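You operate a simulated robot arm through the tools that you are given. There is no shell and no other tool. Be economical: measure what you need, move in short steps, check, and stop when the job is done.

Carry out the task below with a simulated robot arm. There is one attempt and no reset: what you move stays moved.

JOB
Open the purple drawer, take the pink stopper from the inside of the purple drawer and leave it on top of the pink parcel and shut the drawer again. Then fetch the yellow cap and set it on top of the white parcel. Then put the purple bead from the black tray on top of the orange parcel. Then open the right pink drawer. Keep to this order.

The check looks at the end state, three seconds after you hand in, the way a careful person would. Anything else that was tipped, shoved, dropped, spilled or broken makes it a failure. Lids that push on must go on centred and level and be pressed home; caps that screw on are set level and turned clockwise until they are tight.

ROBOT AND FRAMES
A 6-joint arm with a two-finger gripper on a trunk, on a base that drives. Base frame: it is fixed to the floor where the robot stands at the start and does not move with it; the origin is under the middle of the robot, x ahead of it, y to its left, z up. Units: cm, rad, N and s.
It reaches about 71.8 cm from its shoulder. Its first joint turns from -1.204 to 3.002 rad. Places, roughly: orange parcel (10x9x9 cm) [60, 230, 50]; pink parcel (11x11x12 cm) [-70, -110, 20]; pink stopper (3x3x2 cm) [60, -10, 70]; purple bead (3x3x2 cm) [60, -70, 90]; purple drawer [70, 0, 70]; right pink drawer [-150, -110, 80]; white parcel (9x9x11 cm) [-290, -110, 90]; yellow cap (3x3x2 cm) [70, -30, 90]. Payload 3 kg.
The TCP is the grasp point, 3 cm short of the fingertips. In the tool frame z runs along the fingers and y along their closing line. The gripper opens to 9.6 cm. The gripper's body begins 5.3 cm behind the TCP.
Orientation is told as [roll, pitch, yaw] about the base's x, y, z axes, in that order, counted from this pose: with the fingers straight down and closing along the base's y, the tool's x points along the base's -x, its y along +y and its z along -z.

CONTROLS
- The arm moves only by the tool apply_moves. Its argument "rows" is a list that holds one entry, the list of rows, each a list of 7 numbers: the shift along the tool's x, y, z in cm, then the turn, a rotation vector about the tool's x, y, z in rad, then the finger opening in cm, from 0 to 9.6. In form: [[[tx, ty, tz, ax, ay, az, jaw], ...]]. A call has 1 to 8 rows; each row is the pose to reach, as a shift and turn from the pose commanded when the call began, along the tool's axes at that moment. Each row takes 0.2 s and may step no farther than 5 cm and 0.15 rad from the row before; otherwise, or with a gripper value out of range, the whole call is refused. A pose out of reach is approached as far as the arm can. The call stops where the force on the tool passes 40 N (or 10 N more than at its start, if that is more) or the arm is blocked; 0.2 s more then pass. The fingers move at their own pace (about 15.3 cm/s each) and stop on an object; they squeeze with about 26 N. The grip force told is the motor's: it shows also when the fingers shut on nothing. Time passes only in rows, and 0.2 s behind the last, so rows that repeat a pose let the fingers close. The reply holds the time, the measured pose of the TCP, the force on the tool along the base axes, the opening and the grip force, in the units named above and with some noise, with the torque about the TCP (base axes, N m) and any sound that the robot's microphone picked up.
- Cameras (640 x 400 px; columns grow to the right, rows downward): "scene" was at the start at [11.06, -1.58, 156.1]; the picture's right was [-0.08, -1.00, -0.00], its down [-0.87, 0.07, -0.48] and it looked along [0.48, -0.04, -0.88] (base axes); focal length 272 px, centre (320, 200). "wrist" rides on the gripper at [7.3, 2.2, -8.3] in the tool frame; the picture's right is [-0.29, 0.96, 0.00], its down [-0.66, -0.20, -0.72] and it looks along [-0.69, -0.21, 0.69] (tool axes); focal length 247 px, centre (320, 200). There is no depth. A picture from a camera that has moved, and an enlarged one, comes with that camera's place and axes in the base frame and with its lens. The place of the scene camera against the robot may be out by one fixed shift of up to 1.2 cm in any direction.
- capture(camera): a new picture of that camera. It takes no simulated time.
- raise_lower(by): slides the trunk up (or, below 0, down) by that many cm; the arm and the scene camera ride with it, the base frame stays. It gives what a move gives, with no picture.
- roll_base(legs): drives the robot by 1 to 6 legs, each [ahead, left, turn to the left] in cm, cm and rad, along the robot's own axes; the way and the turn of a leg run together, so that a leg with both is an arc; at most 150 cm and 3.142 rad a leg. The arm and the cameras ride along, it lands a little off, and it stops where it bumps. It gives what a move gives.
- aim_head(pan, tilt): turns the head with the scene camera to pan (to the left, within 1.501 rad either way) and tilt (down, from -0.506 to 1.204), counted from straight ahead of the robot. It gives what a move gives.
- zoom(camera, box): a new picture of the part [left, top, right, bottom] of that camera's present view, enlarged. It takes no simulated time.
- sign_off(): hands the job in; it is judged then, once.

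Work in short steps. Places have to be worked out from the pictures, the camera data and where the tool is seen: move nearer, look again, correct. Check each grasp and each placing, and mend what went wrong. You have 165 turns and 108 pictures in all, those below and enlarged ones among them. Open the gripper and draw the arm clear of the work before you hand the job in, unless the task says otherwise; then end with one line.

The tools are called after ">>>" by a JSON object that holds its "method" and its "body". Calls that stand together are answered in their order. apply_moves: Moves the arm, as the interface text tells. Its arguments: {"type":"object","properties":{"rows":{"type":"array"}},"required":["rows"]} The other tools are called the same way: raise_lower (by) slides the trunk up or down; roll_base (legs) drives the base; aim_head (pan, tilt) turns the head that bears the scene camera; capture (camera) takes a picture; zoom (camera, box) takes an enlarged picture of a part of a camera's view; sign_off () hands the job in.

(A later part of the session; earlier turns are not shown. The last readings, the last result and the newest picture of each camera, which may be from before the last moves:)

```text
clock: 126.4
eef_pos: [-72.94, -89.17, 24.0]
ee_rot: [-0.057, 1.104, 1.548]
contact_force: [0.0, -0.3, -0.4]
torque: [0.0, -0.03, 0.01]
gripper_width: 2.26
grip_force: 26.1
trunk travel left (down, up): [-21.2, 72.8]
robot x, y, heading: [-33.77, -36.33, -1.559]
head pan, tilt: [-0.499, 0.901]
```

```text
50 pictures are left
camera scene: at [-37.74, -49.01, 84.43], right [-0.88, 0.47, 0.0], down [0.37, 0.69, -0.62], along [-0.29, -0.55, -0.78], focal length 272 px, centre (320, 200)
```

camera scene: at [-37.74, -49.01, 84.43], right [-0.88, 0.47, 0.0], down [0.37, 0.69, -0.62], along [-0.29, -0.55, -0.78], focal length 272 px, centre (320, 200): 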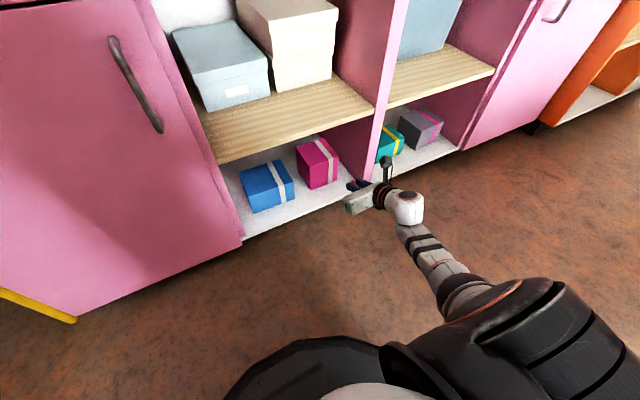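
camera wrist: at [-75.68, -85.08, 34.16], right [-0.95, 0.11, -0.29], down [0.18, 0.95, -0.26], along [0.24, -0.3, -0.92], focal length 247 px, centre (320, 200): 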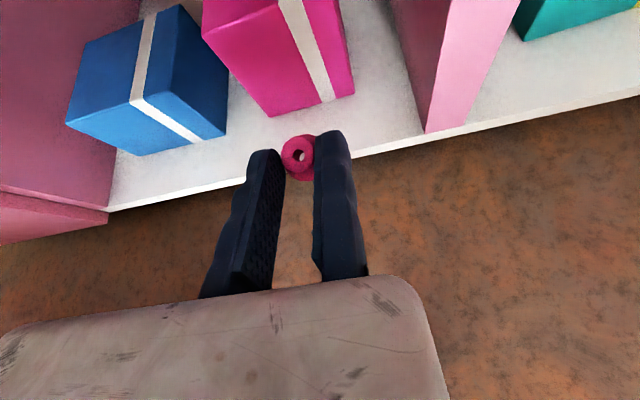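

The two cameras together suggest the box is nearer and higher than I first thought (top z≈24, front y≈-103). I'll raise 5 cm and triangulate with the wrist camera.

>>> {"method": "raise_lower", "body": {"by": 6}}

>>> {"method": "capture", "body": {"camera": "wrist"}}

>>> {"method": "aim_head", "body": {"pan": -0.6, "tilt": 0.55}}

>>> {"method": "capture", "body": {"camera": "scene"}}

```text
clock: 127.4
eef_pos: [-73.09, -89.02, 29.93]
ee_rot: [-0.057, 1.105, 1.548]
contact_force: [0.6, 1.0, -0.5]
torque: [0.0, -0.02, 0.0]
gripper_width: 2.24
grip_force: 25.9
trunk travel left (down, up): [-27.2, 66.8]
robot x, y, heading: [-33.81, -36.46, -1.562]
head pan, tilt: [-0.499, 0.901]
```

```text
49 pictures are left
camera wrist: at [-75.69, -85.08, 40.14], right [-0.95, 0.11, -0.29], down [0.18, 0.95, -0.26], along [0.24, -0.3, -0.92], focal length 247 px, centre (320, 200)
```

wrist: 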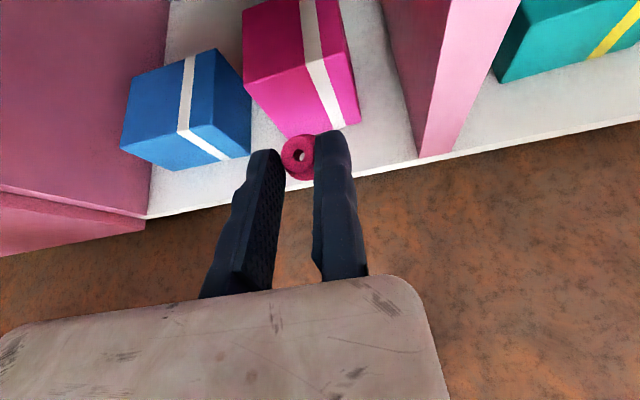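

```text
clock: 128.2
eef_pos: [-73.0, -89.06, 29.99]
ee_rot: [-0.054, 1.104, 1.546]
contact_force: [-0.1, 0.6, 0.2]
torque: [0.0, 0.01, 0.03]
gripper_width: 2.25
grip_force: 25.9
trunk travel left (down, up): [-27.2, 66.8]
robot x, y, heading: [-33.51, -36.23, -1.56]
head pan, tilt: [-0.6, 0.55]
```

```text
48 pictures are left
camera scene: at [-39.2, -49.81, 93.35], right [-0.83, 0.56, 0.0], down [0.29, 0.43, -0.85], along [-0.48, -0.71, -0.52], focal length 272 px, centre (320, 200)
```

scene: 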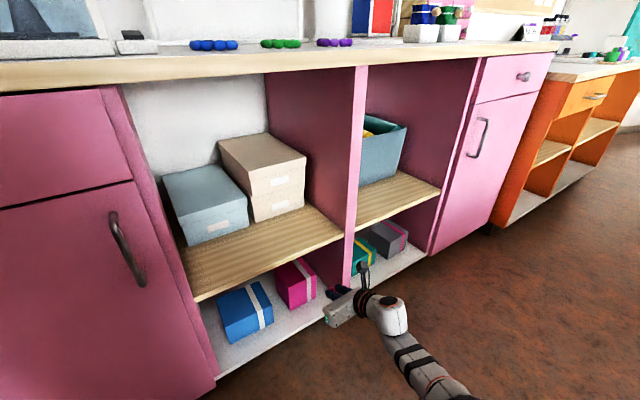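

I'll zoom both cameras on the pink box for more precise corners.

>>> {"method": "zoom", "body": {"camera": "scene", "box": [180, 200, 380, 360]}}

>>> {"method": "zoom", "body": {"camera": "wrist", "box": [200, 0, 440, 150]}}

```text
2.50 times, centred on (280, 280) of scene
camera zoom: at [-39.2, -49.81, 93.35], right [-0.83, 0.56, 0.0], down [0.29, 0.43, -0.85], along [-0.48, -0.71, -0.52], focal length 681 px, centre (420, 0)
```

zoom: 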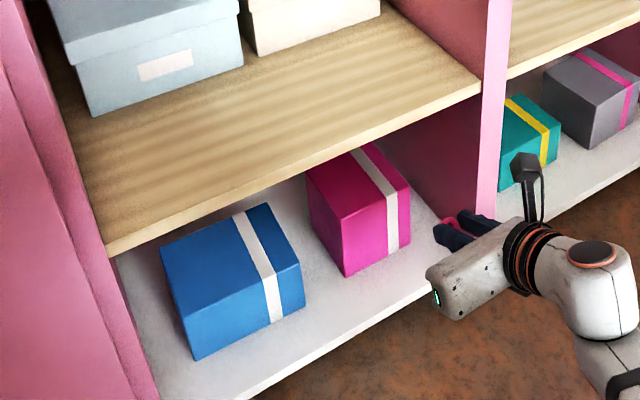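

```text
2.67 times, centred on (320, 75) of wrist
camera zoom: at [-75.69, -85.08, 40.15], right [-0.95, 0.11, -0.29], down [0.18, 0.95, -0.26], along [0.24, -0.3, -0.92], focal length 659 px, centre (320, 533)
```

zoom: 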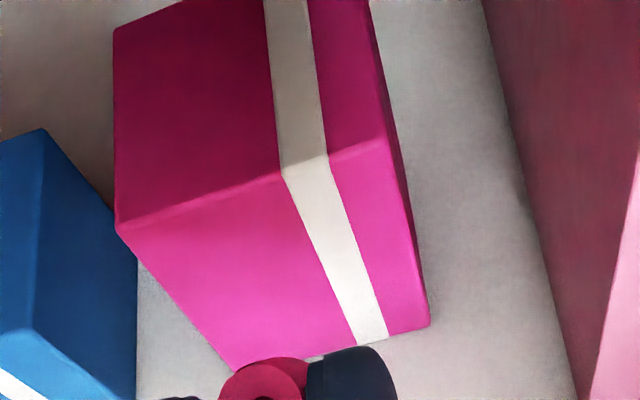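

Consistent result: box x -64..-75, front y≈-105, top z≈21.8, shelf underside ≈39. I'll lower to z≈25.5, shift left 2.1 and drive 9 cm in, then check before the last 7.5 cm.

>>> {"method": "raise_lower", "body": {"by": -4.4}}

>>> {"method": "roll_base", "body": {"legs": [[9, 2.1, 0]]}}

>>> {"method": "capture", "body": {"camera": "wrist"}}

>>> {"method": "zoom", "body": {"camera": "scene", "box": [200, 200, 440, 380]}}

```text
clock: 129.1
eef_pos: [-72.96, -89.09, 25.6]
ee_rot: [-0.055, 1.103, 1.549]
contact_force: [1.3, 0.3, -0.3]
torque: [0.01, 0.0, -0.01]
gripper_width: 2.21
grip_force: 26.0
trunk travel left (down, up): [-22.8, 71.2]
robot x, y, heading: [-33.85, -36.29, -1.568]
head pan, tilt: [-0.6, 0.55]
```

```text
clock: 130.2
eef_pos: [-70.85, -98.18, 25.6]
ee_rot: [-0.057, 1.102, 1.548]
contact_force: [0.1, -0.4, 0.5]
torque: [0.03, 0.0, 0.02]
gripper_width: 2.22
grip_force: 26.0
trunk travel left (down, up): [-22.8, 71.2]
robot x, y, heading: [-32.04, -45.67, -1.562]
head pan, tilt: [-0.6, 0.55]
```

```text
45 pictures are left
camera wrist: at [-73.49, -94.13, 35.74], right [-0.95, 0.1, -0.29], down [0.18, 0.95, -0.26], along [0.24, -0.3, -0.92], focal length 247 px, centre (320, 200)
```

wrist: 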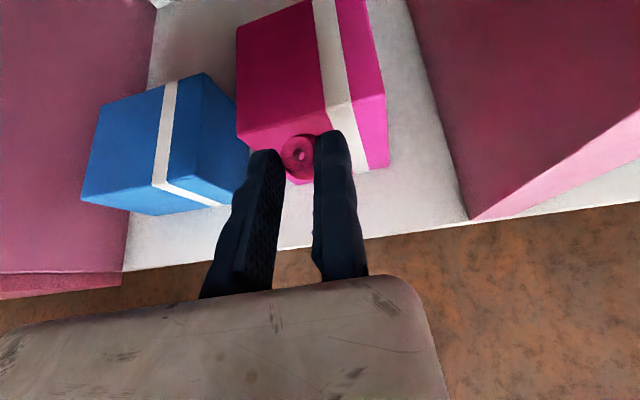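

```text
2.22 times, centred on (320, 290) of scene
camera zoom: at [-37.03, -58.84, 88.96], right [-0.83, 0.56, 0.0], down [0.29, 0.43, -0.85], along [-0.48, -0.71, -0.52], focal length 605 px, centre (320, 0)
```

zoom: 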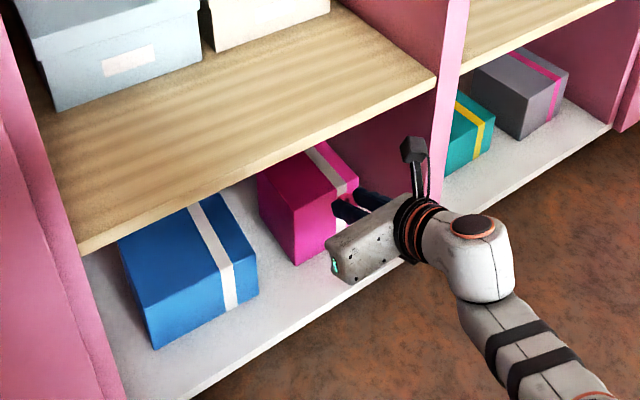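

Box top triangulates again to z≈21.5, front y≈-105.1. Advance 7.4 cm and look.

>>> {"method": "roll_base", "body": {"legs": [[7.4, 0, 0]]}}

>>> {"method": "capture", "body": {"camera": "wrist"}}

```text
clock: 131.3
eef_pos: [-70.75, -105.53, 25.61]
ee_rot: [-0.053, 1.103, 1.548]
contact_force: [0.1, 0.1, 0.1]
torque: [-0.01, 0.01, 0.0]
gripper_width: 2.21
grip_force: 25.5
trunk travel left (down, up): [-22.8, 71.2]
robot x, y, heading: [-31.41, -52.8, -1.562]
head pan, tilt: [-0.6, 0.55]
```

```text
43 pictures are left
camera wrist: at [-73.45, -101.53, 35.74], right [-0.95, 0.1, -0.29], down [0.18, 0.95, -0.26], along [0.24, -0.3, -0.92], focal length 247 px, centre (320, 200)
```

wrist: 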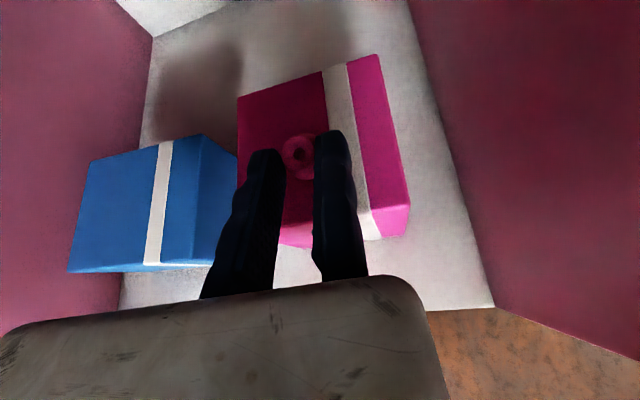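

The stopper is over the box's middle. Lower gently: 1.0 then a small step, watching force.

>>> {"method": "raise_lower", "body": {"by": -1}}

>>> {"method": "raise_lower", "body": {"by": -0.4}}

```text
clock: 131.8
eef_pos: [-70.7, -105.59, 24.67]
ee_rot: [-0.056, 1.103, 1.552]
contact_force: [0.6, 0.6, 2.5]
torque: [-0.02, -0.04, 0.01]
gripper_width: 2.18
grip_force: 26.0
trunk travel left (down, up): [-21.8, 72.2]
robot x, y, heading: [-31.26, -52.8, -1.561]
head pan, tilt: [-0.6, 0.55]
```

```text
clock: 132.4
eef_pos: [-70.71, -105.62, 24.68]
ee_rot: [-0.052, 1.111, 1.553]
contact_force: [-0.4, 2.3, 17.0]
torque: [-0.23, -0.21, 0.02]
gripper_width: 2.16
grip_force: 25.9
trunk travel left (down, up): [-21.4, 72.6]
robot x, y, heading: [-31.35, -52.98, -1.559]
head pan, tilt: [-0.6, 0.55]
```

Touching (17 N). Ease up 0.3 and open, then check.

>>> {"method": "raise_lower", "body": {"by": 0.35}}

>>> {"method": "apply_moves", "body": {"rows": [[[0, 0, 0, 0, 0, 0, 2.5], [0, 0.1, 0, 0, 0, 0, 3.2], [0, 0.3, 0, 0, 0, 0, 4.2], [0, 0.4, 0, 0, 0, 0, 4.6]]]}}

>>> {"method": "zoom", "body": {"camera": "wrist", "box": [200, 60, 440, 210]}}

```text
clock: 132.9
eef_pos: [-70.64, -105.64, 24.68]
ee_rot: [-0.054, 1.103, 1.552]
contact_force: [0.8, -1.9, 8.6]
torque: [-0.19, -0.1, -0.01]
gripper_width: 2.16
grip_force: 26.4
trunk travel left (down, up): [-21.7, 72.3]
robot x, y, heading: [-31.74, -52.8, -1.563]
head pan, tilt: [-0.6, 0.55]
```

```text
clock: 133.9
eef_pos: [-71.14, -105.65, 24.45]
ee_rot: [-0.057, 1.102, 1.55]
contact_force: [0.4, 0.4, -0.5]
torque: [-0.02, 0.0, 0.0]
gripper_width: 4.63
grip_force: 0.1
trunk travel left (down, up): [-21.7, 72.3]
robot x, y, heading: [-31.11, -53.16, -1.56]
head pan, tilt: [-0.6, 0.55]
```

```text
2.67 times, centred on (320, 135) of wrist
camera zoom: at [-73.85, -101.54, 34.65], right [-0.95, 0.1, -0.29], down [0.18, 0.95, -0.26], along [0.24, -0.3, -0.92], focal length 659 px, centre (320, 373)
```

zoom: 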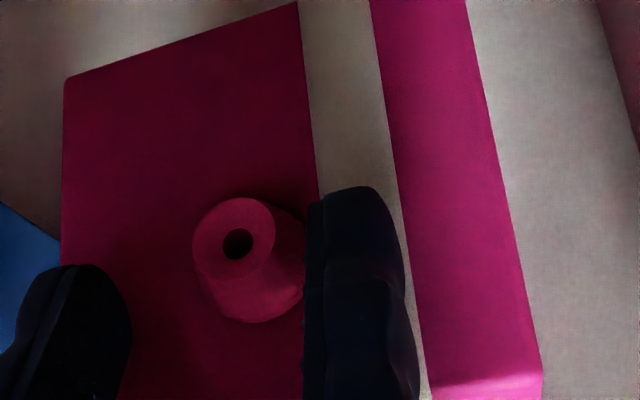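

The stopper stands on the box. Move the fixed finger off a bit more and reverse out straight.

>>> {"method": "apply_moves", "body": {"rows": [[[0, 0.5, 0, 0, 0, 0, 5.2], [0, 0.5, 0, 0, 0, 0, 5.2]]]}}

>>> {"method": "roll_base", "body": {"legs": [[-20, 0, 0]]}}

>>> {"method": "capture", "body": {"camera": "wrist"}}

```text
clock: 134.5
eef_pos: [-71.72, -105.58, 24.41]
ee_rot: [-0.056, 1.103, 1.549]
contact_force: [0.8, -0.4, -0.1]
torque: [0.03, 0.0, -0.03]
gripper_width: 5.2
grip_force: 0.1
trunk travel left (down, up): [-21.7, 72.3]
robot x, y, heading: [-31.96, -52.8, -1.565]
head pan, tilt: [-0.6, 0.55]
```

```text
clock: 136.1
eef_pos: [-71.93, -85.5, 24.67]
ee_rot: [-0.056, 1.102, 1.545]
contact_force: [-0.1, 0.3, 0.3]
torque: [-0.02, -0.03, 0.0]
gripper_width: 5.21
grip_force: 0.0
trunk travel left (down, up): [-21.7, 72.3]
robot x, y, heading: [-31.65, -32.7, -1.566]
head pan, tilt: [-0.6, 0.55]
```

```text
41 pictures are left
camera wrist: at [-74.68, -81.31, 34.7], right [-0.95, 0.11, -0.29], down [0.19, 0.95, -0.26], along [0.24, -0.3, -0.92], focal length 247 px, centre (320, 200)
```

wrist: 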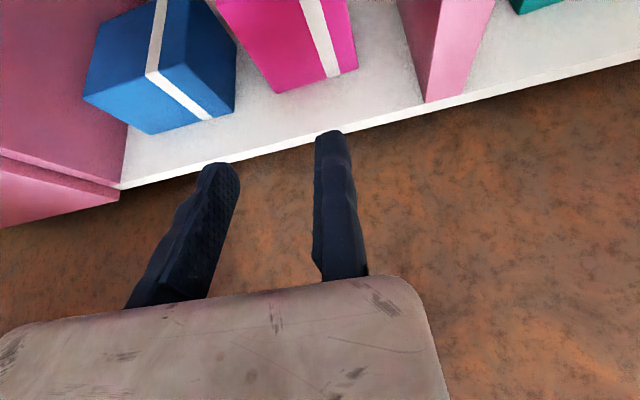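

Check with the scene camera that the stopper stayed.

>>> {"method": "zoom", "body": {"camera": "scene", "box": [200, 200, 360, 310]}}

```text
3.64 times, centred on (280, 255) of scene
camera zoom: at [-37.16, -46.16, 87.91], right [-0.83, 0.56, 0.0], down [0.29, 0.43, -0.85], along [-0.48, -0.71, -0.52], focal length 990 px, centre (466, 0)
```

zoom: 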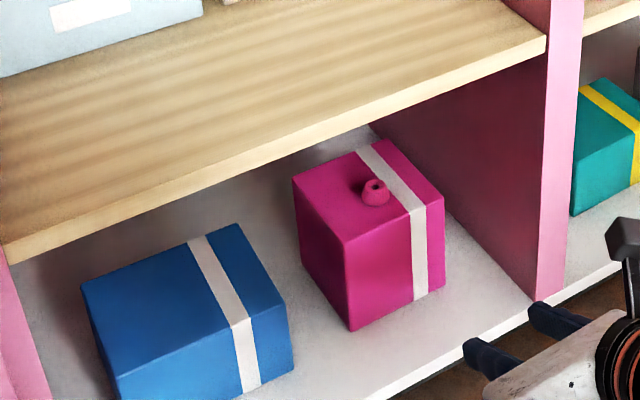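

Perfect — the stopper is on the pink parcel. Now to close the purple drawer: back away, turn to face it, and raise.

>>> {"method": "roll_base", "body": {"legs": [[-71, 0, 0], [0, 0, 1.566]]}}

>>> {"method": "raise_lower", "body": {"by": 40}}

>>> {"method": "raise_lower", "body": {"by": 15}}

>>> {"method": "apply_moves", "body": {"rows": [[[0, 0, 0, 0, 0.14, 0, 0], [0, 0, 0, 0.01, 0.28, 0, 0], [0, 0, 0, 0.02, 0.42, 0, 0]]]}}

>>> {"method": "aim_head", "body": {"pan": -0.4, "tilt": 0.75}}

>>> {"method": "capture", "body": {"camera": "scene"}}

```text
clock: 143.7
eef_pos: [19.94, -4.21, 24.6]
ee_rot: [-0.056, 1.103, 3.099]
contact_force: [-0.3, -0.3, -0.3]
torque: [-0.01, 0.01, -0.02]
gripper_width: 5.21
grip_force: 0.0
trunk travel left (down, up): [-21.7, 72.3]
robot x, y, heading: [-32.12, 37.08, -0.012]
head pan, tilt: [-0.6, 0.55]
```

```text
clock: 147.5
eef_pos: [20.0, -4.25, 64.57]
ee_rot: [-0.056, 1.103, 3.1]
contact_force: [-0.3, 0.6, 0.5]
torque: [-0.02, 0.01, 0.01]
gripper_width: 5.19
grip_force: 0.0
trunk travel left (down, up): [-61.7, 32.3]
robot x, y, heading: [-32.33, 36.99, -0.016]
head pan, tilt: [-0.6, 0.55]
```

```text
clock: 149.3
eef_pos: [19.92, -4.21, 79.61]
ee_rot: [-0.058, 1.103, 3.1]
contact_force: [0.9, -0.5, -0.1]
torque: [0.01, -0.02, 0.0]
gripper_width: 5.17
grip_force: 0.1
trunk travel left (down, up): [-76.7, 17.3]
robot x, y, heading: [-32.22, 37.02, -0.006]
head pan, tilt: [-0.6, 0.55]
```

```text
clock: 150.1
eef_pos: [20.01, -4.24, 79.55]
ee_rot: [-0.586, 1.517, 2.584]
contact_force: [0.2, 0.7, 0.1]
torque: [-0.03, 0.0, 0.0]
gripper_width: 0.0
grip_force: 26.3
trunk travel left (down, up): [-76.7, 17.3]
robot x, y, heading: [-31.84, 37.04, -0.012]
head pan, tilt: [-0.6, 0.55]
```

```text
clock: 150.8
eef_pos: [19.87, -4.28, 79.67]
ee_rot: [-0.578, 1.515, 2.592]
contact_force: [0.2, -0.5, -0.5]
torque: [-0.02, 0.02, -0.02]
gripper_width: 0.01
grip_force: 25.9
trunk travel left (down, up): [-76.7, 17.3]
robot x, y, heading: [-32.42, 36.75, -0.009]
head pan, tilt: [-0.4, 0.75]
```

```text
39 pictures are left
camera scene: at [-20.03, 32.42, 141.18], right [-0.4, -0.92, 0.0], down [-0.62, 0.27, -0.73], along [0.67, -0.29, -0.68], focal length 272 px, centre (320, 200)
```

scene: 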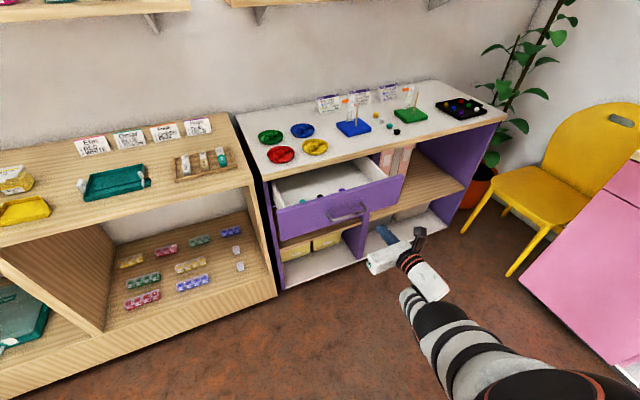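

Fingers are closed, horizontal at z≈79.6, above the bar and facing the panel. Drive ahead 26 cm to push the drawer in.

>>> {"method": "roll_base", "body": {"legs": [[26, 0, 0]]}}

>>> {"method": "capture", "body": {"camera": "scene"}}

```text
clock: 152.7
eef_pos: [46.15, -4.59, 79.42]
ee_rot: [-0.578, 1.516, 2.593]
contact_force: [0.0, -0.1, -0.4]
torque: [0.01, 0.04, -0.01]
gripper_width: 0.0
grip_force: 33.1
trunk travel left (down, up): [-76.7, 17.3]
robot x, y, heading: [-5.79, 36.45, -0.011]
head pan, tilt: [-0.4, 0.75]
```

```text
38 pictures are left
camera scene: at [6.21, 32.18, 141.17], right [-0.4, -0.92, 0.0], down [-0.63, 0.27, -0.73], along [0.67, -0.29, -0.68], focal length 272 px, centre (320, 200)
```

scene: 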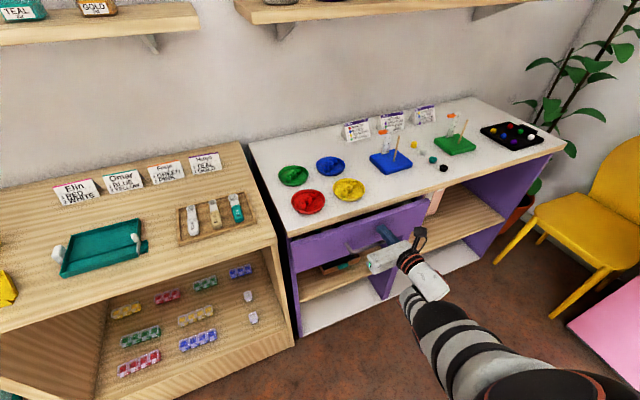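

Nearly closed. Push on 2.8 cm, then a further bit until resistance.

>>> {"method": "roll_base", "body": {"legs": [[2.8, 0, 0]]}}

>>> {"method": "roll_base", "body": {"legs": [[1.2, 0, 0]]}}

>>> {"method": "zoom", "body": {"camera": "scene", "box": [270, 170, 450, 300]}}

```text
clock: 153.5
eef_pos: [48.8, -4.6, 79.59]
ee_rot: [-0.585, 1.514, 2.587]
contact_force: [0.4, 0.4, -1.0]
torque: [0.03, 0.02, -0.01]
gripper_width: 0.0
grip_force: 33.4
trunk travel left (down, up): [-76.7, 17.3]
robot x, y, heading: [-3.11, 36.66, -0.01]
head pan, tilt: [-0.4, 0.75]
```

```text
clock: 154.3
eef_pos: [49.57, -4.69, 79.54]
ee_rot: [-0.58, 1.516, 2.587]
contact_force: [-23.2, 4.3, -3.2]
torque: [0.0, -0.11, -0.09]
gripper_width: 0.0
grip_force: 33.5
trunk travel left (down, up): [-76.7, 17.3]
robot x, y, heading: [-1.92, 36.48, -0.012]
head pan, tilt: [-0.4, 0.75]
```

```text
3.08 times, centred on (360, 235) of scene
camera zoom: at [9.6, 32.19, 141.22], right [-0.4, -0.92, 0.0], down [-0.62, 0.27, -0.73], along [0.67, -0.29, -0.68], focal length 838 px, centre (197, 92)
```

zoom: 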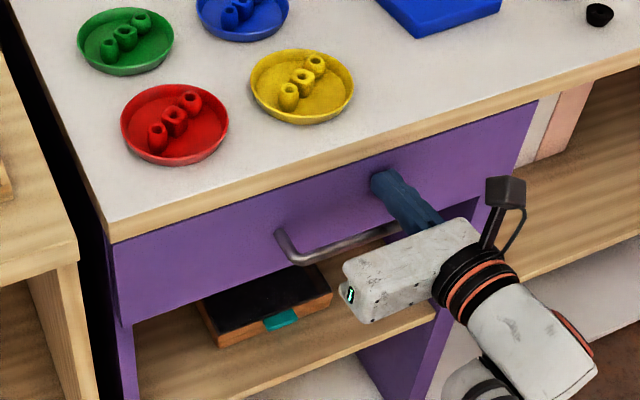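

The drawer is shut (23 N against the stop). Before picking the cap I want to see how the white parcel stands, to choose the grip; I'll back off, turn right and look.

>>> {"method": "roll_base", "body": {"legs": [[-40, 0, 0], [0, 0, -0.7]]}}

>>> {"method": "raise_lower", "body": {"by": 17.2}}

>>> {"method": "aim_head", "body": {"pan": -1.5, "tilt": 0.3}}

>>> {"method": "capture", "body": {"camera": "scene"}}

```text
clock: 158.6
eef_pos: [-28.62, -27.77, 79.41]
ee_rot: [-0.553, 1.512, 1.914]
contact_force: [-0.3, -0.1, 0.1]
torque: [0.03, 0.0, -0.01]
gripper_width: 0.0
grip_force: 32.9
trunk travel left (down, up): [-76.7, 17.3]
robot x, y, heading: [-41.62, 37.13, -0.715]
head pan, tilt: [-0.4, 0.75]
```

```text
clock: 160.6
eef_pos: [-28.61, -27.98, 96.56]
ee_rot: [-0.553, 1.51, 1.911]
contact_force: [0.1, -0.4, 0.9]
torque: [0.0, -0.01, 0.0]
gripper_width: 0.02
grip_force: 32.8
trunk travel left (down, up): [-93.9, 0.1]
robot x, y, heading: [-41.59, 37.14, -0.714]
head pan, tilt: [-0.4, 0.75]
```

```text
clock: 161.9
eef_pos: [-28.54, -27.97, 96.61]
ee_rot: [-0.552, 1.511, 1.914]
contact_force: [0.0, -0.8, -0.4]
torque: [0.03, -0.02, 0.02]
gripper_width: 0.0
grip_force: 33.4
trunk travel left (down, up): [-93.9, 0.1]
robot x, y, heading: [-41.61, 37.36, -0.715]
head pan, tilt: [-1.499, 0.3]
```

```text
36 pictures are left
camera scene: at [-43.89, 25.25, 162.4], right [-0.8, 0.6, 0.0], down [0.18, 0.24, -0.96], along [-0.57, -0.76, -0.3], focal length 272 px, centre (320, 200)
```

scene: 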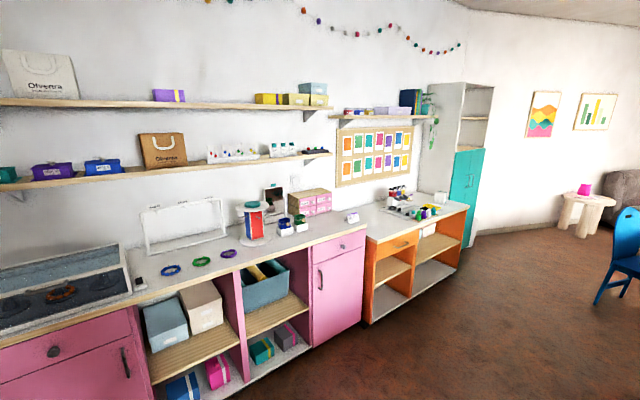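

>>> {"method": "zoom", "body": {"camera": "scene", "box": [370, 150, 490, 230]}}

```text
5.00 times, centred on (430, 190) of scene
camera zoom: at [-43.89, 25.25, 162.4], right [-0.8, 0.6, 0.0], down [0.18, 0.24, -0.96], along [-0.57, -0.76, -0.3], focal length 1362 px, centre (-230, 250)
```

zoom: 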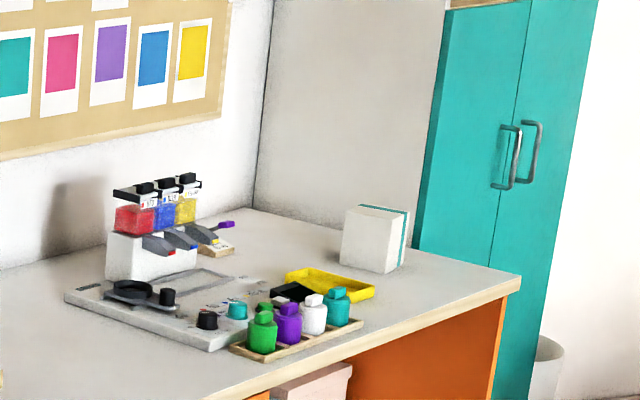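

The white parcel stands on the open orange counter, so fingers-down works for the cap. I'll turn back to heading 0 and pitch the tool down again.

>>> {"method": "roll_base", "body": {"legs": [[0, -10, 0.715]]}}

>>> {"method": "apply_moves", "body": {"rows": [[[0, 0, 0, 0, -0.14, 0, 5], [0, 0, 0, 0, -0.28, 0, 5], [0, 0, 0, 0, -0.42, 0, 5], [0, 0, 0, 0, -0.56, 0, 5], [0, 0, 0, 0, -0.7, 0, 5], [0, 0, 0, 0, -0.84, 0, 5], [0, 0, 0, 0, -0.98, 0, 5], [0, 0, 0, 0, -1.12, 0, 5]]]}}

>>> {"method": "apply_moves", "body": {"rows": [[[0, 0, 0, 0, -0.14, 0, 5], [0, 0, 0, 0, -0.28, 0, 5], [0, 0, 0, 0, -0.404, 0, 5]]]}}

```text
clock: 164.2
eef_pos: [8.4, -11.47, 96.62]
ee_rot: [-0.552, 1.509, 2.654]
contact_force: [0.0, 0.3, 0.1]
torque: [0.06, -0.01, 0.0]
gripper_width: 0.01
grip_force: 32.7
trunk travel left (down, up): [-93.9, 0.1]
robot x, y, heading: [-45.08, 27.79, 0.023]
head pan, tilt: [-1.499, 0.3]
```

```text
clock: 166.0
eef_pos: [8.58, -11.29, 96.64]
ee_rot: [-0.035, 0.395, -3.095]
contact_force: [0.3, 0.0, -0.2]
torque: [-0.03, -0.04, 0.01]
gripper_width: 4.99
grip_force: 0.1
trunk travel left (down, up): [-93.9, 0.1]
robot x, y, heading: [-45.01, 27.53, 0.023]
head pan, tilt: [-1.499, 0.3]
```

```text
clock: 166.8
eef_pos: [6.22, -9.6, 97.01]
ee_rot: [-0.031, 0.055, -3.082]
contact_force: [-0.5, -1.0, 0.0]
torque: [0.02, -0.03, -0.02]
gripper_width: 4.98
grip_force: 0.1
out of reach, approached as far as the arm can: row 2, 3
trunk travel left (down, up): [-93.9, 0.1]
robot x, y, heading: [-45.2, 28.02, 0.022]
head pan, tilt: [-1.499, 0.3]
```

Slightly at reach limit; I'll draw in 3 cm and level the tool.

>>> {"method": "apply_moves", "body": {"rows": [[[-2, 0, 1, 0.02, -0.03, 0.03, 5], [-4, 0, 2, 0.03, -0.055, 0.05, 5], [-4, 0, 2, 0.03, -0.055, 0.05, 5]]]}}

>>> {"method": "roll_base", "body": {"legs": [[0, -27, -0.022]]}}

```text
clock: 167.6
eef_pos: [2.65, -9.62, 94.64]
ee_rot: [-0.064, -0.001, -3.129]
contact_force: [-0.3, 0.0, -0.1]
torque: [0.0, 0.01, -0.04]
gripper_width: 4.98
grip_force: 0.0
trunk travel left (down, up): [-93.9, 0.1]
robot x, y, heading: [-45.08, 28.05, 0.019]
head pan, tilt: [-1.499, 0.3]
```

```text
clock: 169.5
eef_pos: [2.08, -37.35, 94.7]
ee_rot: [-0.064, -0.001, 3.13]
contact_force: [0.5, -0.2, -1.0]
torque: [-0.02, -0.02, -0.02]
gripper_width: 4.98
grip_force: 0.0
trunk travel left (down, up): [-93.9, 0.1]
robot x, y, heading: [-44.48, 1.39, -0.006]
head pan, tilt: [-1.499, 0.3]
```

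Correct the remaining roll, extend 4 cm, then drive ahead over the table.

>>> {"method": "apply_moves", "body": {"rows": [[[2, 0, 0, -0.064, 0, 0, 5], [4, 0, 0, -0.064, 0, 0, 5]]]}}

>>> {"method": "roll_base", "body": {"legs": [[62, 0, 0]]}}

>>> {"method": "capture", "body": {"camera": "wrist"}}

```text
clock: 170.1
eef_pos: [4.94, -37.49, 94.66]
ee_rot: [0.004, 0.002, 3.134]
contact_force: [0.4, -0.1, 0.0]
torque: [0.02, 0.03, 0.0]
gripper_width: 5.01
grip_force: 0.1
out of reach, approached as far as the arm can: row 2
trunk travel left (down, up): [-93.9, 0.1]
robot x, y, heading: [-44.72, 0.91, -0.004]
head pan, tilt: [-1.499, 0.3]
```

```text
clock: 173.6
eef_pos: [65.5, -37.2, 94.63]
ee_rot: [0.0, 0.003, 3.136]
contact_force: [0.3, -0.2, 0.0]
torque: [-0.01, -0.04, 0.02]
gripper_width: 5.01
grip_force: 0.0
trunk travel left (down, up): [-93.9, 0.1]
robot x, y, heading: [15.43, 1.46, 0.008]
head pan, tilt: [-1.499, 0.3]
```

```text
34 pictures are left
camera wrist: at [72.65, -39.35, 102.97], right [-0.3, -0.95, 0.0], down [-0.66, 0.21, 0.72], along [-0.69, 0.21, -0.69], focal length 247 px, centre (320, 200)
```

wrist: 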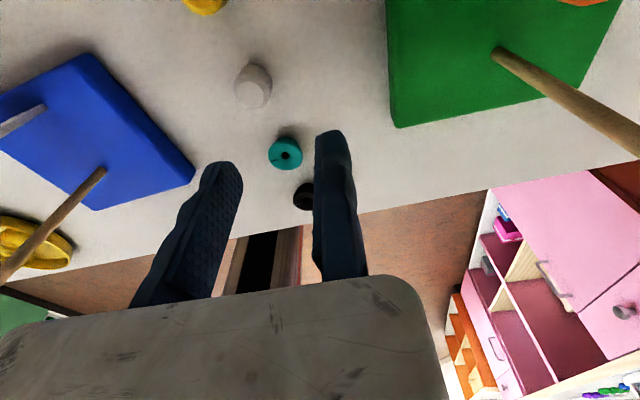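

The yellow cap is at about [72.4, -33.4]. Drive 6.9 ahead and 2 left so it lies between the fingers.

>>> {"method": "roll_base", "body": {"legs": [[6.8, 2.0, -0.008]]}}

>>> {"method": "capture", "body": {"camera": "wrist"}}

```text
clock: 174.6
eef_pos: [71.62, -35.59, 94.82]
ee_rot: [0.002, 0.005, 3.128]
contact_force: [-1.0, -0.1, 0.2]
torque: [0.0, -0.01, -0.01]
gripper_width: 4.98
grip_force: 0.0
trunk travel left (down, up): [-93.9, 0.1]
robot x, y, heading: [22.64, 3.32, -0.004]
head pan, tilt: [-1.499, 0.3]
```

```text
33 pictures are left
camera wrist: at [78.88, -37.98, 103.07], right [-0.31, -0.95, 0.0], down [-0.66, 0.21, 0.72], along [-0.69, 0.22, -0.69], focal length 247 px, centre (320, 200)
```

wrist: 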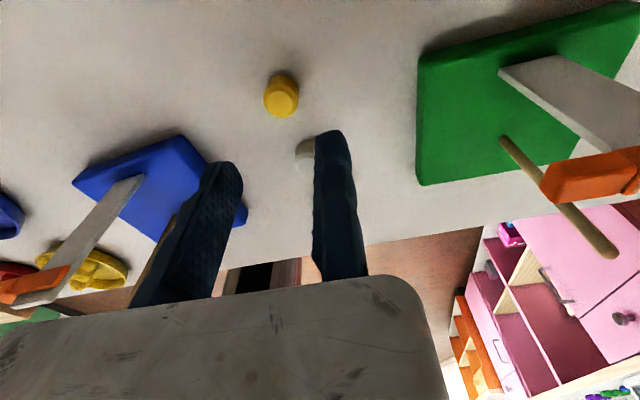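

The cap reads [73.0, -33.6]. Drive 1.4 ahead, 0.4 left, lower 3.5 and look again.

>>> {"method": "roll_base", "body": {"legs": [[1.4, 0.4, 0.01]]}}

>>> {"method": "raise_lower", "body": {"by": -4}}

>>> {"method": "capture", "body": {"camera": "wrist"}}

```text
clock: 175.3
eef_pos: [73.42, -34.77, 94.7]
ee_rot: [0.002, 0.004, 3.136]
contact_force: [0.2, -1.1, 0.1]
torque: [0.03, -0.04, 0.01]
gripper_width: 5.0
grip_force: 0.1
trunk travel left (down, up): [-93.9, 0.1]
robot x, y, heading: [24.02, 3.74, 0.006]
head pan, tilt: [-1.499, 0.3]
```

```text
clock: 176.2
eef_pos: [73.65, -34.77, 90.63]
ee_rot: [0.001, 0.001, 3.138]
contact_force: [-0.4, -1.4, 0.3]
torque: [-0.01, -0.01, -0.02]
gripper_width: 5.0
grip_force: 0.1
trunk travel left (down, up): [-89.9, 4.1]
robot x, y, heading: [24.08, 3.86, 0.0]
head pan, tilt: [-1.499, 0.3]
```

```text
32 pictures are left
camera wrist: at [80.95, -36.98, 98.92], right [-0.3, -0.95, 0.0], down [-0.66, 0.21, 0.72], along [-0.69, 0.21, -0.69], focal length 247 px, centre (320, 200)
```

wrist: 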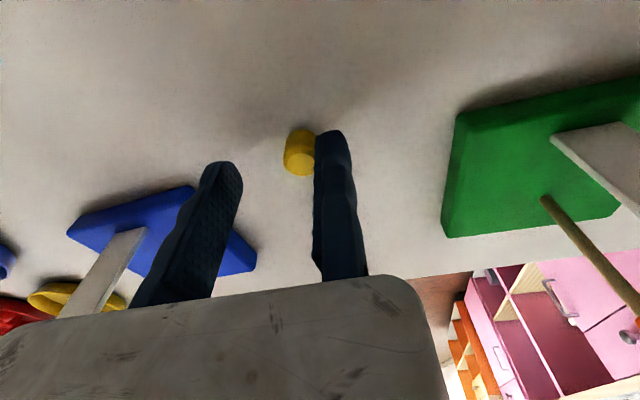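

Nearly aligned; shift the fixed finger 0.3 away, and lower in small steps.

>>> {"method": "apply_moves", "body": {"rows": [[[-0.2, 0.3, 0, 0, 0, 0, 5], [-0.2, 0.3, 0, 0, 0, 0, 5]]]}}

>>> {"method": "raise_lower", "body": {"by": -1.2}}

>>> {"method": "raise_lower", "body": {"by": -0.6}}

>>> {"method": "zoom", "body": {"camera": "wrist", "box": [200, 100, 440, 250]}}

```text
clock: 176.8
eef_pos: [73.4, -35.01, 90.71]
ee_rot: [0.002, 0.002, 3.138]
contact_force: [0.5, -0.2, 0.5]
torque: [-0.02, 0.01, 0.01]
gripper_width: 5.0
grip_force: 0.0
trunk travel left (down, up): [-89.9, 4.1]
robot x, y, heading: [23.91, 3.73, 0.006]
head pan, tilt: [-1.499, 0.3]
```

```text
clock: 177.4
eef_pos: [73.41, -34.93, 89.47]
ee_rot: [0.002, 0.0, 3.136]
contact_force: [0.7, 0.3, 0.4]
torque: [0.01, 0.0, 0.01]
gripper_width: 4.98
grip_force: 0.1
trunk travel left (down, up): [-88.7, 5.3]
robot x, y, heading: [23.97, 3.73, 0.007]
head pan, tilt: [-1.499, 0.3]
```

```text
clock: 177.9
eef_pos: [73.45, -34.92, 89.12]
ee_rot: [0.002, 0.004, 3.137]
contact_force: [-1.8, 0.9, 7.0]
torque: [0.39, 0.08, 0.05]
gripper_width: 4.96
grip_force: 0.1
trunk travel left (down, up): [-88.1, 5.9]
robot x, y, heading: [24.24, 3.61, 0.007]
head pan, tilt: [-1.499, 0.3]
```

```text
2.67 times, centred on (320, 175) of wrist
camera zoom: at [80.63, -37.23, 97.28], right [-0.3, -0.95, 0.0], down [-0.66, 0.21, 0.72], along [-0.69, 0.21, -0.69], focal length 659 px, centre (320, 267)
```

zoom: 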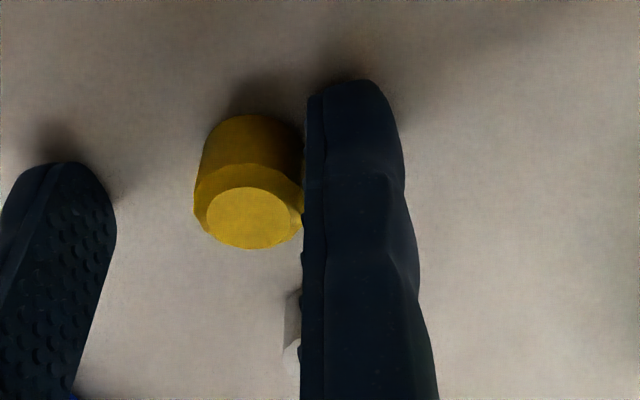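

Fingertips just touch the table (z≈86.1), cap between them. Ease up 0.3 and close.

>>> {"method": "raise_lower", "body": {"by": 0.4}}

>>> {"method": "apply_moves", "body": {"rows": [[[0, 0, 0, 0, 0, 0, 3], [0, 0, 0, 0, 0, 0, 1], [0, 0, 0, 0, 0, 0, 1], [0, 0, 0, 0, 0, 0, 1]]]}}

>>> {"method": "raise_lower", "body": {"by": 5.5}}

>>> {"method": "zoom", "body": {"camera": "wrist", "box": [200, 100, 440, 250]}}

```text
clock: 178.4
eef_pos: [73.38, -35.07, 89.32]
ee_rot: [0.002, 0.0, 3.137]
contact_force: [-0.4, 0.1, -0.4]
torque: [0.02, -0.01, 0.02]
gripper_width: 5.0
grip_force: 0.1
trunk travel left (down, up): [-88.5, 5.5]
robot x, y, heading: [24.19, 3.72, 0.007]
head pan, tilt: [-1.499, 0.3]
```

```text
clock: 179.4
eef_pos: [73.28, -35.03, 89.24]
ee_rot: [0.002, 0.001, 3.136]
contact_force: [-0.6, 0.7, 0.4]
torque: [-0.04, 0.03, -0.01]
gripper_width: 2.02
grip_force: 26.1
trunk travel left (down, up): [-88.5, 5.5]
robot x, y, heading: [23.8, 3.92, 0.006]
head pan, tilt: [-1.499, 0.3]
```

```text
clock: 180.4
eef_pos: [73.54, -35.04, 94.71]
ee_rot: [0.001, 0.001, 3.136]
contact_force: [0.2, 0.3, -0.2]
torque: [0.01, -0.04, -0.02]
gripper_width: 2.03
grip_force: 26.3
trunk travel left (down, up): [-94.0, 0.0]
robot x, y, heading: [23.8, 3.83, 0.007]
head pan, tilt: [-1.499, 0.3]
```

```text
2.67 times, centred on (320, 175) of wrist
camera zoom: at [80.7, -37.29, 103.01], right [-0.3, -0.95, 0.0], down [-0.66, 0.21, 0.72], along [-0.69, 0.21, -0.69], focal length 659 px, centre (320, 267)
```

zoom: 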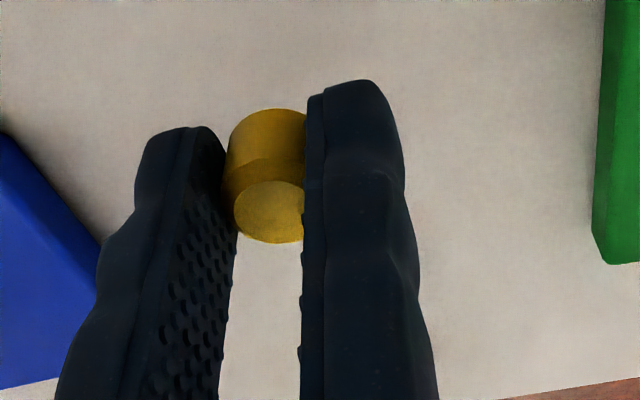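

The cap is held firmly (2.03). Back off, turn to heading -π/2, and drive along toward the orange counter.

>>> {"method": "roll_base", "body": {"legs": [[-45, 0, 0], [0, 0, -1.577], [0, -110, 0]]}}

>>> {"method": "apply_moves", "body": {"rows": [[[-3, 0, -3, 0, 0, 0, 1], [-6, 0, -6, 0, 0, 0, 1], [-8, 0, -8, 0, 0, 0, 1]]]}}

```text
clock: 192.3
eef_pos: [-173.96, -44.17, 94.73]
ee_rot: [0.002, 0.002, 1.542]
contact_force: [0.2, -0.8, 0.0]
torque: [0.02, 0.0, -0.01]
gripper_width: 2.02
grip_force: 26.0
trunk travel left (down, up): [-94.0, 0.0]
robot x, y, heading: [-134.13, 4.35, -1.592]
head pan, tilt: [-1.499, 0.3]
```

```text
clock: 193.2
eef_pos: [-173.62, -36.06, 102.74]
ee_rot: [0.004, -0.001, 1.543]
contact_force: [-0.4, 0.2, -0.3]
torque: [-0.02, 0.0, 0.02]
gripper_width: 2.01
grip_force: 25.9
trunk travel left (down, up): [-94.0, 0.0]
robot x, y, heading: [-134.03, 3.98, -1.59]
head pan, tilt: [-1.499, 0.3]
```

Height 102.7 is reached. Drive 95 cm further right and look at the parcel.

>>> {"method": "roll_base", "body": {"legs": [[0, -95, 0.02]]}}

>>> {"method": "aim_head", "body": {"pan": -0.5, "tilt": 0.55}}

>>> {"method": "capture", "body": {"camera": "scene"}}

```text
clock: 198.1
eef_pos: [-267.78, -34.82, 102.67]
ee_rot: [0.002, 0.003, 1.546]
contact_force: [-0.2, 0.6, 0.3]
torque: [0.01, 0.01, 0.0]
gripper_width: 1.99
grip_force: 26.1
trunk travel left (down, up): [-94.0, 0.0]
robot x, y, heading: [-228.28, 5.88, -1.584]
head pan, tilt: [-1.499, 0.3]
```

```text
clock: 199.3
eef_pos: [-267.74, -34.84, 102.67]
ee_rot: [0.002, 0.002, 1.546]
contact_force: [0.5, -0.7, 0.6]
torque: [-0.03, 0.01, 0.01]
gripper_width: 2.02
grip_force: 26.5
trunk travel left (down, up): [-94.0, 0.0]
robot x, y, heading: [-228.33, 5.51, -1.588]
head pan, tilt: [-0.499, 0.55]
```

```text
29 pictures are left
camera scene: at [-233.37, -8.01, 160.21], right [-0.87, 0.49, 0.0], down [0.26, 0.46, -0.85], along [-0.42, -0.74, -0.52], focal length 272 px, centre (320, 200)
```

scene: 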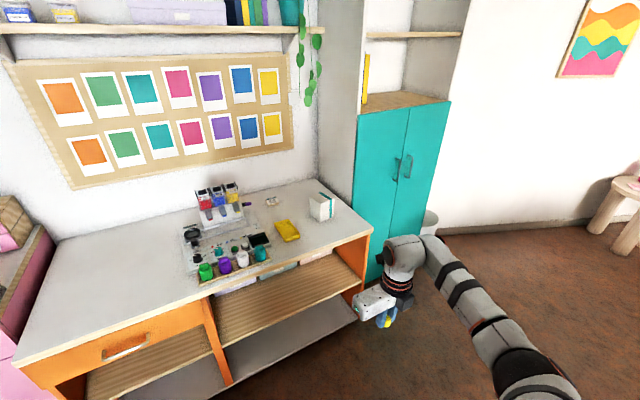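

>>> {"method": "zoom", "body": {"camera": "scene", "box": [280, 170, 376, 230]}}

```text
6.67 times, centred on (328, 200) of scene
camera zoom: at [-233.37, -8.01, 160.21], right [-0.87, 0.49, 0.0], down [0.26, 0.46, -0.85], along [-0.42, -0.74, -0.52], focal length 1816 px, centre (267, 200)
```

zoom: 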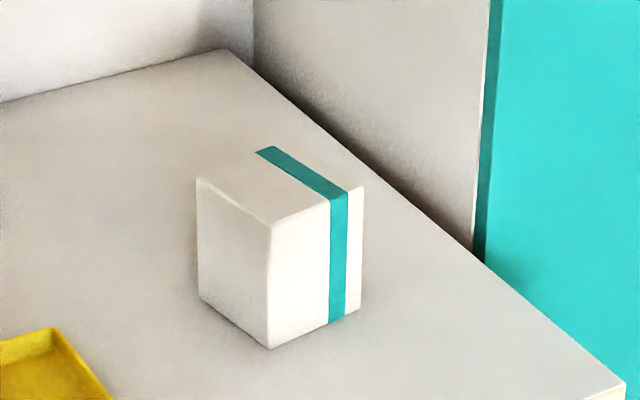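

The parcel top is about [-292, -110, 89]. To keep the base off the counter I'll turn so the arm points straight at it: move right 65, turn left 0.8, then approach diagonally 40 cm.

>>> {"method": "roll_base", "body": {"legs": [[0, -65, 0], [0, 0, 0.796], [26, -25.6, 0]]}}

>>> {"method": "capture", "body": {"camera": "wrist"}}

```text
clock: 207.0
eef_pos: [-293.82, -85.75, 102.8]
ee_rot: [0.002, 0.003, 2.328]
contact_force: [-0.2, 0.0, -0.4]
torque: [0.0, -0.01, -0.01]
gripper_width: 2.03
grip_force: 26.0
trunk travel left (down, up): [-94.0, 0.0]
robot x, y, heading: [-294.26, -29.36, -0.803]
head pan, tilt: [-0.499, 0.55]
```

```text
27 pictures are left
camera wrist: at [-290.36, -92.67, 110.99], right [-0.9, -0.44, 0.0], down [-0.3, 0.62, 0.72], along [-0.32, 0.65, -0.69], focal length 247 px, centre (320, 200)
```

wrist: 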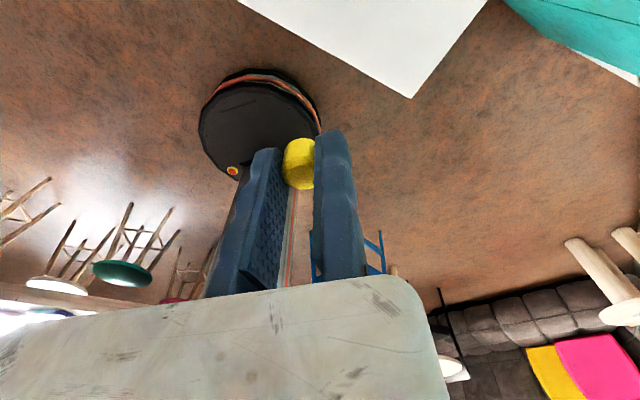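

The base has about 3 cm to spare at the counter, so I'll extend the arm 4 cm and lower it 5, then approach 14 cm and look.

>>> {"method": "apply_moves", "body": {"rows": [[[1.5, 1.5, 2.5, 0, 0, 0, 1], [3, 3, 5, 0, 0, 0, 1], [3, 3, 5, 0, 0, 0, 1]]]}}

>>> {"method": "roll_base", "body": {"legs": [[10.4, -9.6, 0]]}}

>>> {"method": "capture", "body": {"camera": "wrist"}}

```text
clock: 207.8
eef_pos: [-293.95, -90.16, 97.76]
ee_rot: [0.001, 0.002, 2.327]
contact_force: [-1.0, 0.0, 0.4]
torque: [-0.02, 0.02, 0.01]
gripper_width: 2.0
grip_force: 26.3
trunk travel left (down, up): [-94.0, 0.0]
robot x, y, heading: [-294.29, -29.22, -0.809]
head pan, tilt: [-0.499, 0.55]
```

```text
clock: 209.1
eef_pos: [-293.77, -104.15, 97.86]
ee_rot: [0.003, 0.002, 2.324]
contact_force: [-0.5, 0.3, 0.3]
torque: [0.02, 0.0, 0.02]
gripper_width: 2.02
grip_force: 26.2
trunk travel left (down, up): [-94.0, 0.0]
robot x, y, heading: [-293.76, -43.55, -0.811]
head pan, tilt: [-0.499, 0.55]
```

```text
26 pictures are left
camera wrist: at [-290.38, -111.08, 106.11], right [-0.9, -0.44, 0.0], down [-0.3, 0.62, 0.72], along [-0.32, 0.65, -0.69], focal length 247 px, centre (320, 200)
```

wrist: 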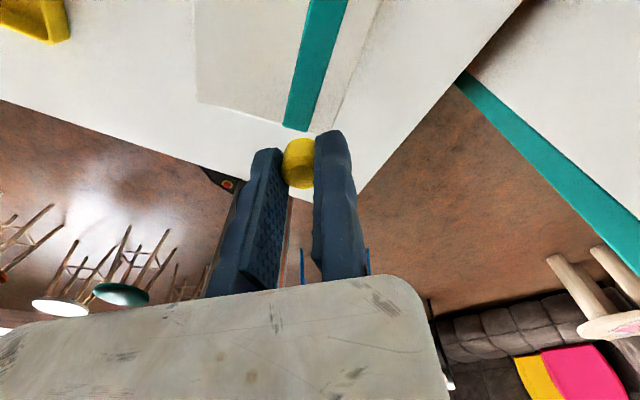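

The wrist view puts the parcel top's centre near [-290.2, -107, ~91]; the cap is now at about [-293.1, -103.4]. Drive 4.5 ahead and look.

>>> {"method": "roll_base", "body": {"legs": [[4.5, -0.45, 0]]}}

>>> {"method": "capture", "body": {"camera": "wrist"}}

```text
clock: 210.0
eef_pos: [-291.23, -107.63, 97.96]
ee_rot: [0.003, 0.005, 2.321]
contact_force: [-0.8, 0.0, -1.2]
torque: [-0.04, 0.01, 0.0]
gripper_width: 2.04
grip_force: 26.8
trunk travel left (down, up): [-94.0, 0.0]
robot x, y, heading: [-291.33, -46.95, -0.806]
head pan, tilt: [-0.499, 0.55]
```

```text
25 pictures are left
camera wrist: at [-287.93, -114.44, 106.23], right [-0.9, -0.44, 0.0], down [-0.3, 0.62, 0.72], along [-0.32, 0.65, -0.69], focal length 247 px, centre (320, 200)
```

wrist: 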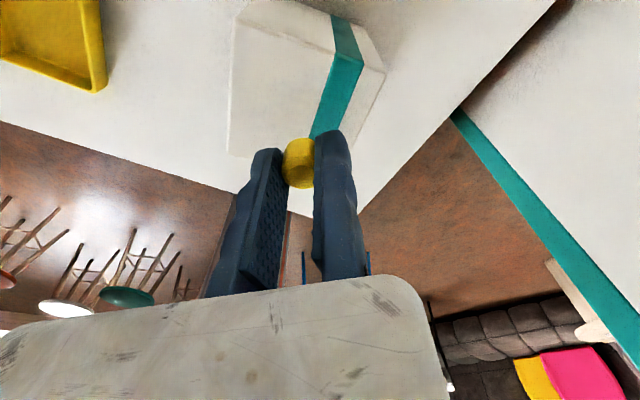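

The cap is above the parcel's middle (within 1 cm), parcel top ≈90. Lower 4.2 then in small steps until contact.

>>> {"method": "raise_lower", "body": {"by": -4}}

>>> {"method": "raise_lower", "body": {"by": -0.6}}

>>> {"method": "raise_lower", "body": {"by": -0.4}}

>>> {"method": "zoom", "body": {"camera": "wrist", "box": [200, 50, 440, 200]}}

```text
clock: 210.8
eef_pos: [-291.17, -107.69, 93.99]
ee_rot: [0.004, 0.005, 2.32]
contact_force: [-3.1, 0.8, 18.0]
torque: [0.28, 0.0, 0.07]
gripper_width: 2.01
grip_force: 25.9
trunk travel left (down, up): [-90.0, 4.0]
robot x, y, heading: [-291.09, -46.68, -0.809]
head pan, tilt: [-0.499, 0.55]
```

```text
clock: 211.3
eef_pos: [-291.07, -107.75, 93.97]
ee_rot: [0.007, 0.015, 2.321]
contact_force: [-3.7, 8.1, 19.0]
torque: [0.67, -0.02, 0.13]
gripper_width: 2.02
grip_force: 26.6
trunk travel left (down, up): [-89.6, 4.4]
robot x, y, heading: [-291.29, -46.88, -0.815]
head pan, tilt: [-0.499, 0.55]
stopped: the force on the tool passed its limit at 44 N (the readings are from after the stop); the commanded pose is now the measured one
```

```text
clock: 211.9
eef_pos: [-290.99, -107.99, 94.1]
ee_rot: [0.01, 0.024, 2.322]
contact_force: [-3.6, 8.0, 24.1]
torque: [0.75, -0.12, 0.18]
gripper_width: 2.02
grip_force: 25.9
trunk travel left (down, up): [-89.2, 4.8]
robot x, y, heading: [-291.2, -47.11, -0.813]
head pan, tilt: [-0.499, 0.55]
stopped: the force on the tool passed its limit at 43 N (the readings are from after the stop); the commanded pose is now the measured one
```

```text
2.67 times, centred on (320, 125) of wrist
camera zoom: at [-287.72, -114.71, 102.45], right [-0.9, -0.44, 0.0], down [-0.31, 0.64, 0.71], along [-0.31, 0.63, -0.71], focal length 659 px, centre (320, 400)
```

zoom: 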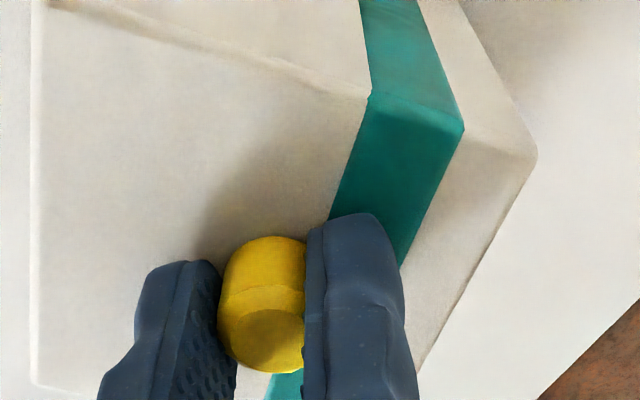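

Contact at 94.0 (top ≈91), a bit over-pressed. Relieve by raising ~0.9, check the force, then open.

>>> {"method": "raise_lower", "body": {"by": 0.7}}

```text
clock: 212.4
eef_pos: [-290.9, -108.3, 94.24]
ee_rot: [0.008, 0.017, 2.321]
contact_force: [1.1, 0.3, -0.1]
torque: [0.03, 0.0, 0.01]
gripper_width: 2.01
grip_force: 25.9
trunk travel left (down, up): [-89.9, 4.1]
robot x, y, heading: [-291.13, -46.96, -0.81]
head pan, tilt: [-0.499, 0.55]
```

Now just at contact. Open, shifting the fixed finger away.

>>> {"method": "apply_moves", "body": {"rows": [[[0, 0, 0.15, 0, 0, 0, 1.5], [0, 0, 0.15, 0, 0, 0, 2.4], [0, 0.2, 0.15, 0, 0, 0, 3.2], [0, 0.4, 0.15, 0, 0, 0, 4.2], [0, 0.5, 0.15, 0, 0, 0, 5]]]}}

>>> {"method": "raise_lower", "body": {"by": 4}}

>>> {"method": "capture", "body": {"camera": "wrist"}}

```text
clock: 213.6
eef_pos: [-291.21, -108.72, 94.07]
ee_rot: [0.006, 0.016, 2.322]
contact_force: [0.1, 0.5, -0.3]
torque: [-0.03, -0.01, -0.02]
gripper_width: 4.98
grip_force: 0.1
trunk travel left (down, up): [-89.9, 4.1]
robot x, y, heading: [-291.1, -46.96, -0.809]
head pan, tilt: [-0.499, 0.55]
```

```text
clock: 214.5
eef_pos: [-291.28, -108.84, 98.21]
ee_rot: [0.006, 0.019, 2.322]
contact_force: [0.3, 0.1, -0.2]
torque: [0.02, 0.0, -0.01]
gripper_width: 5.01
grip_force: 0.1
trunk travel left (down, up): [-93.9, 0.1]
robot x, y, heading: [-290.95, -47.06, -0.811]
head pan, tilt: [-0.499, 0.55]
```

```text
23 pictures are left
camera wrist: at [-288.05, -115.5, 106.47], right [-0.9, -0.44, 0.0], down [-0.31, 0.63, 0.71], along [-0.31, 0.64, -0.7], focal length 247 px, centre (320, 200)
```

wrist: 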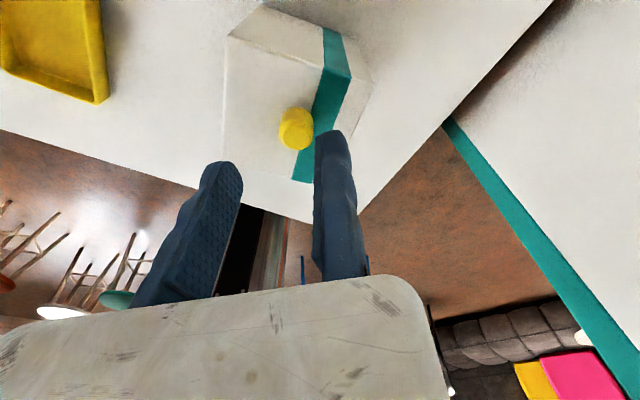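

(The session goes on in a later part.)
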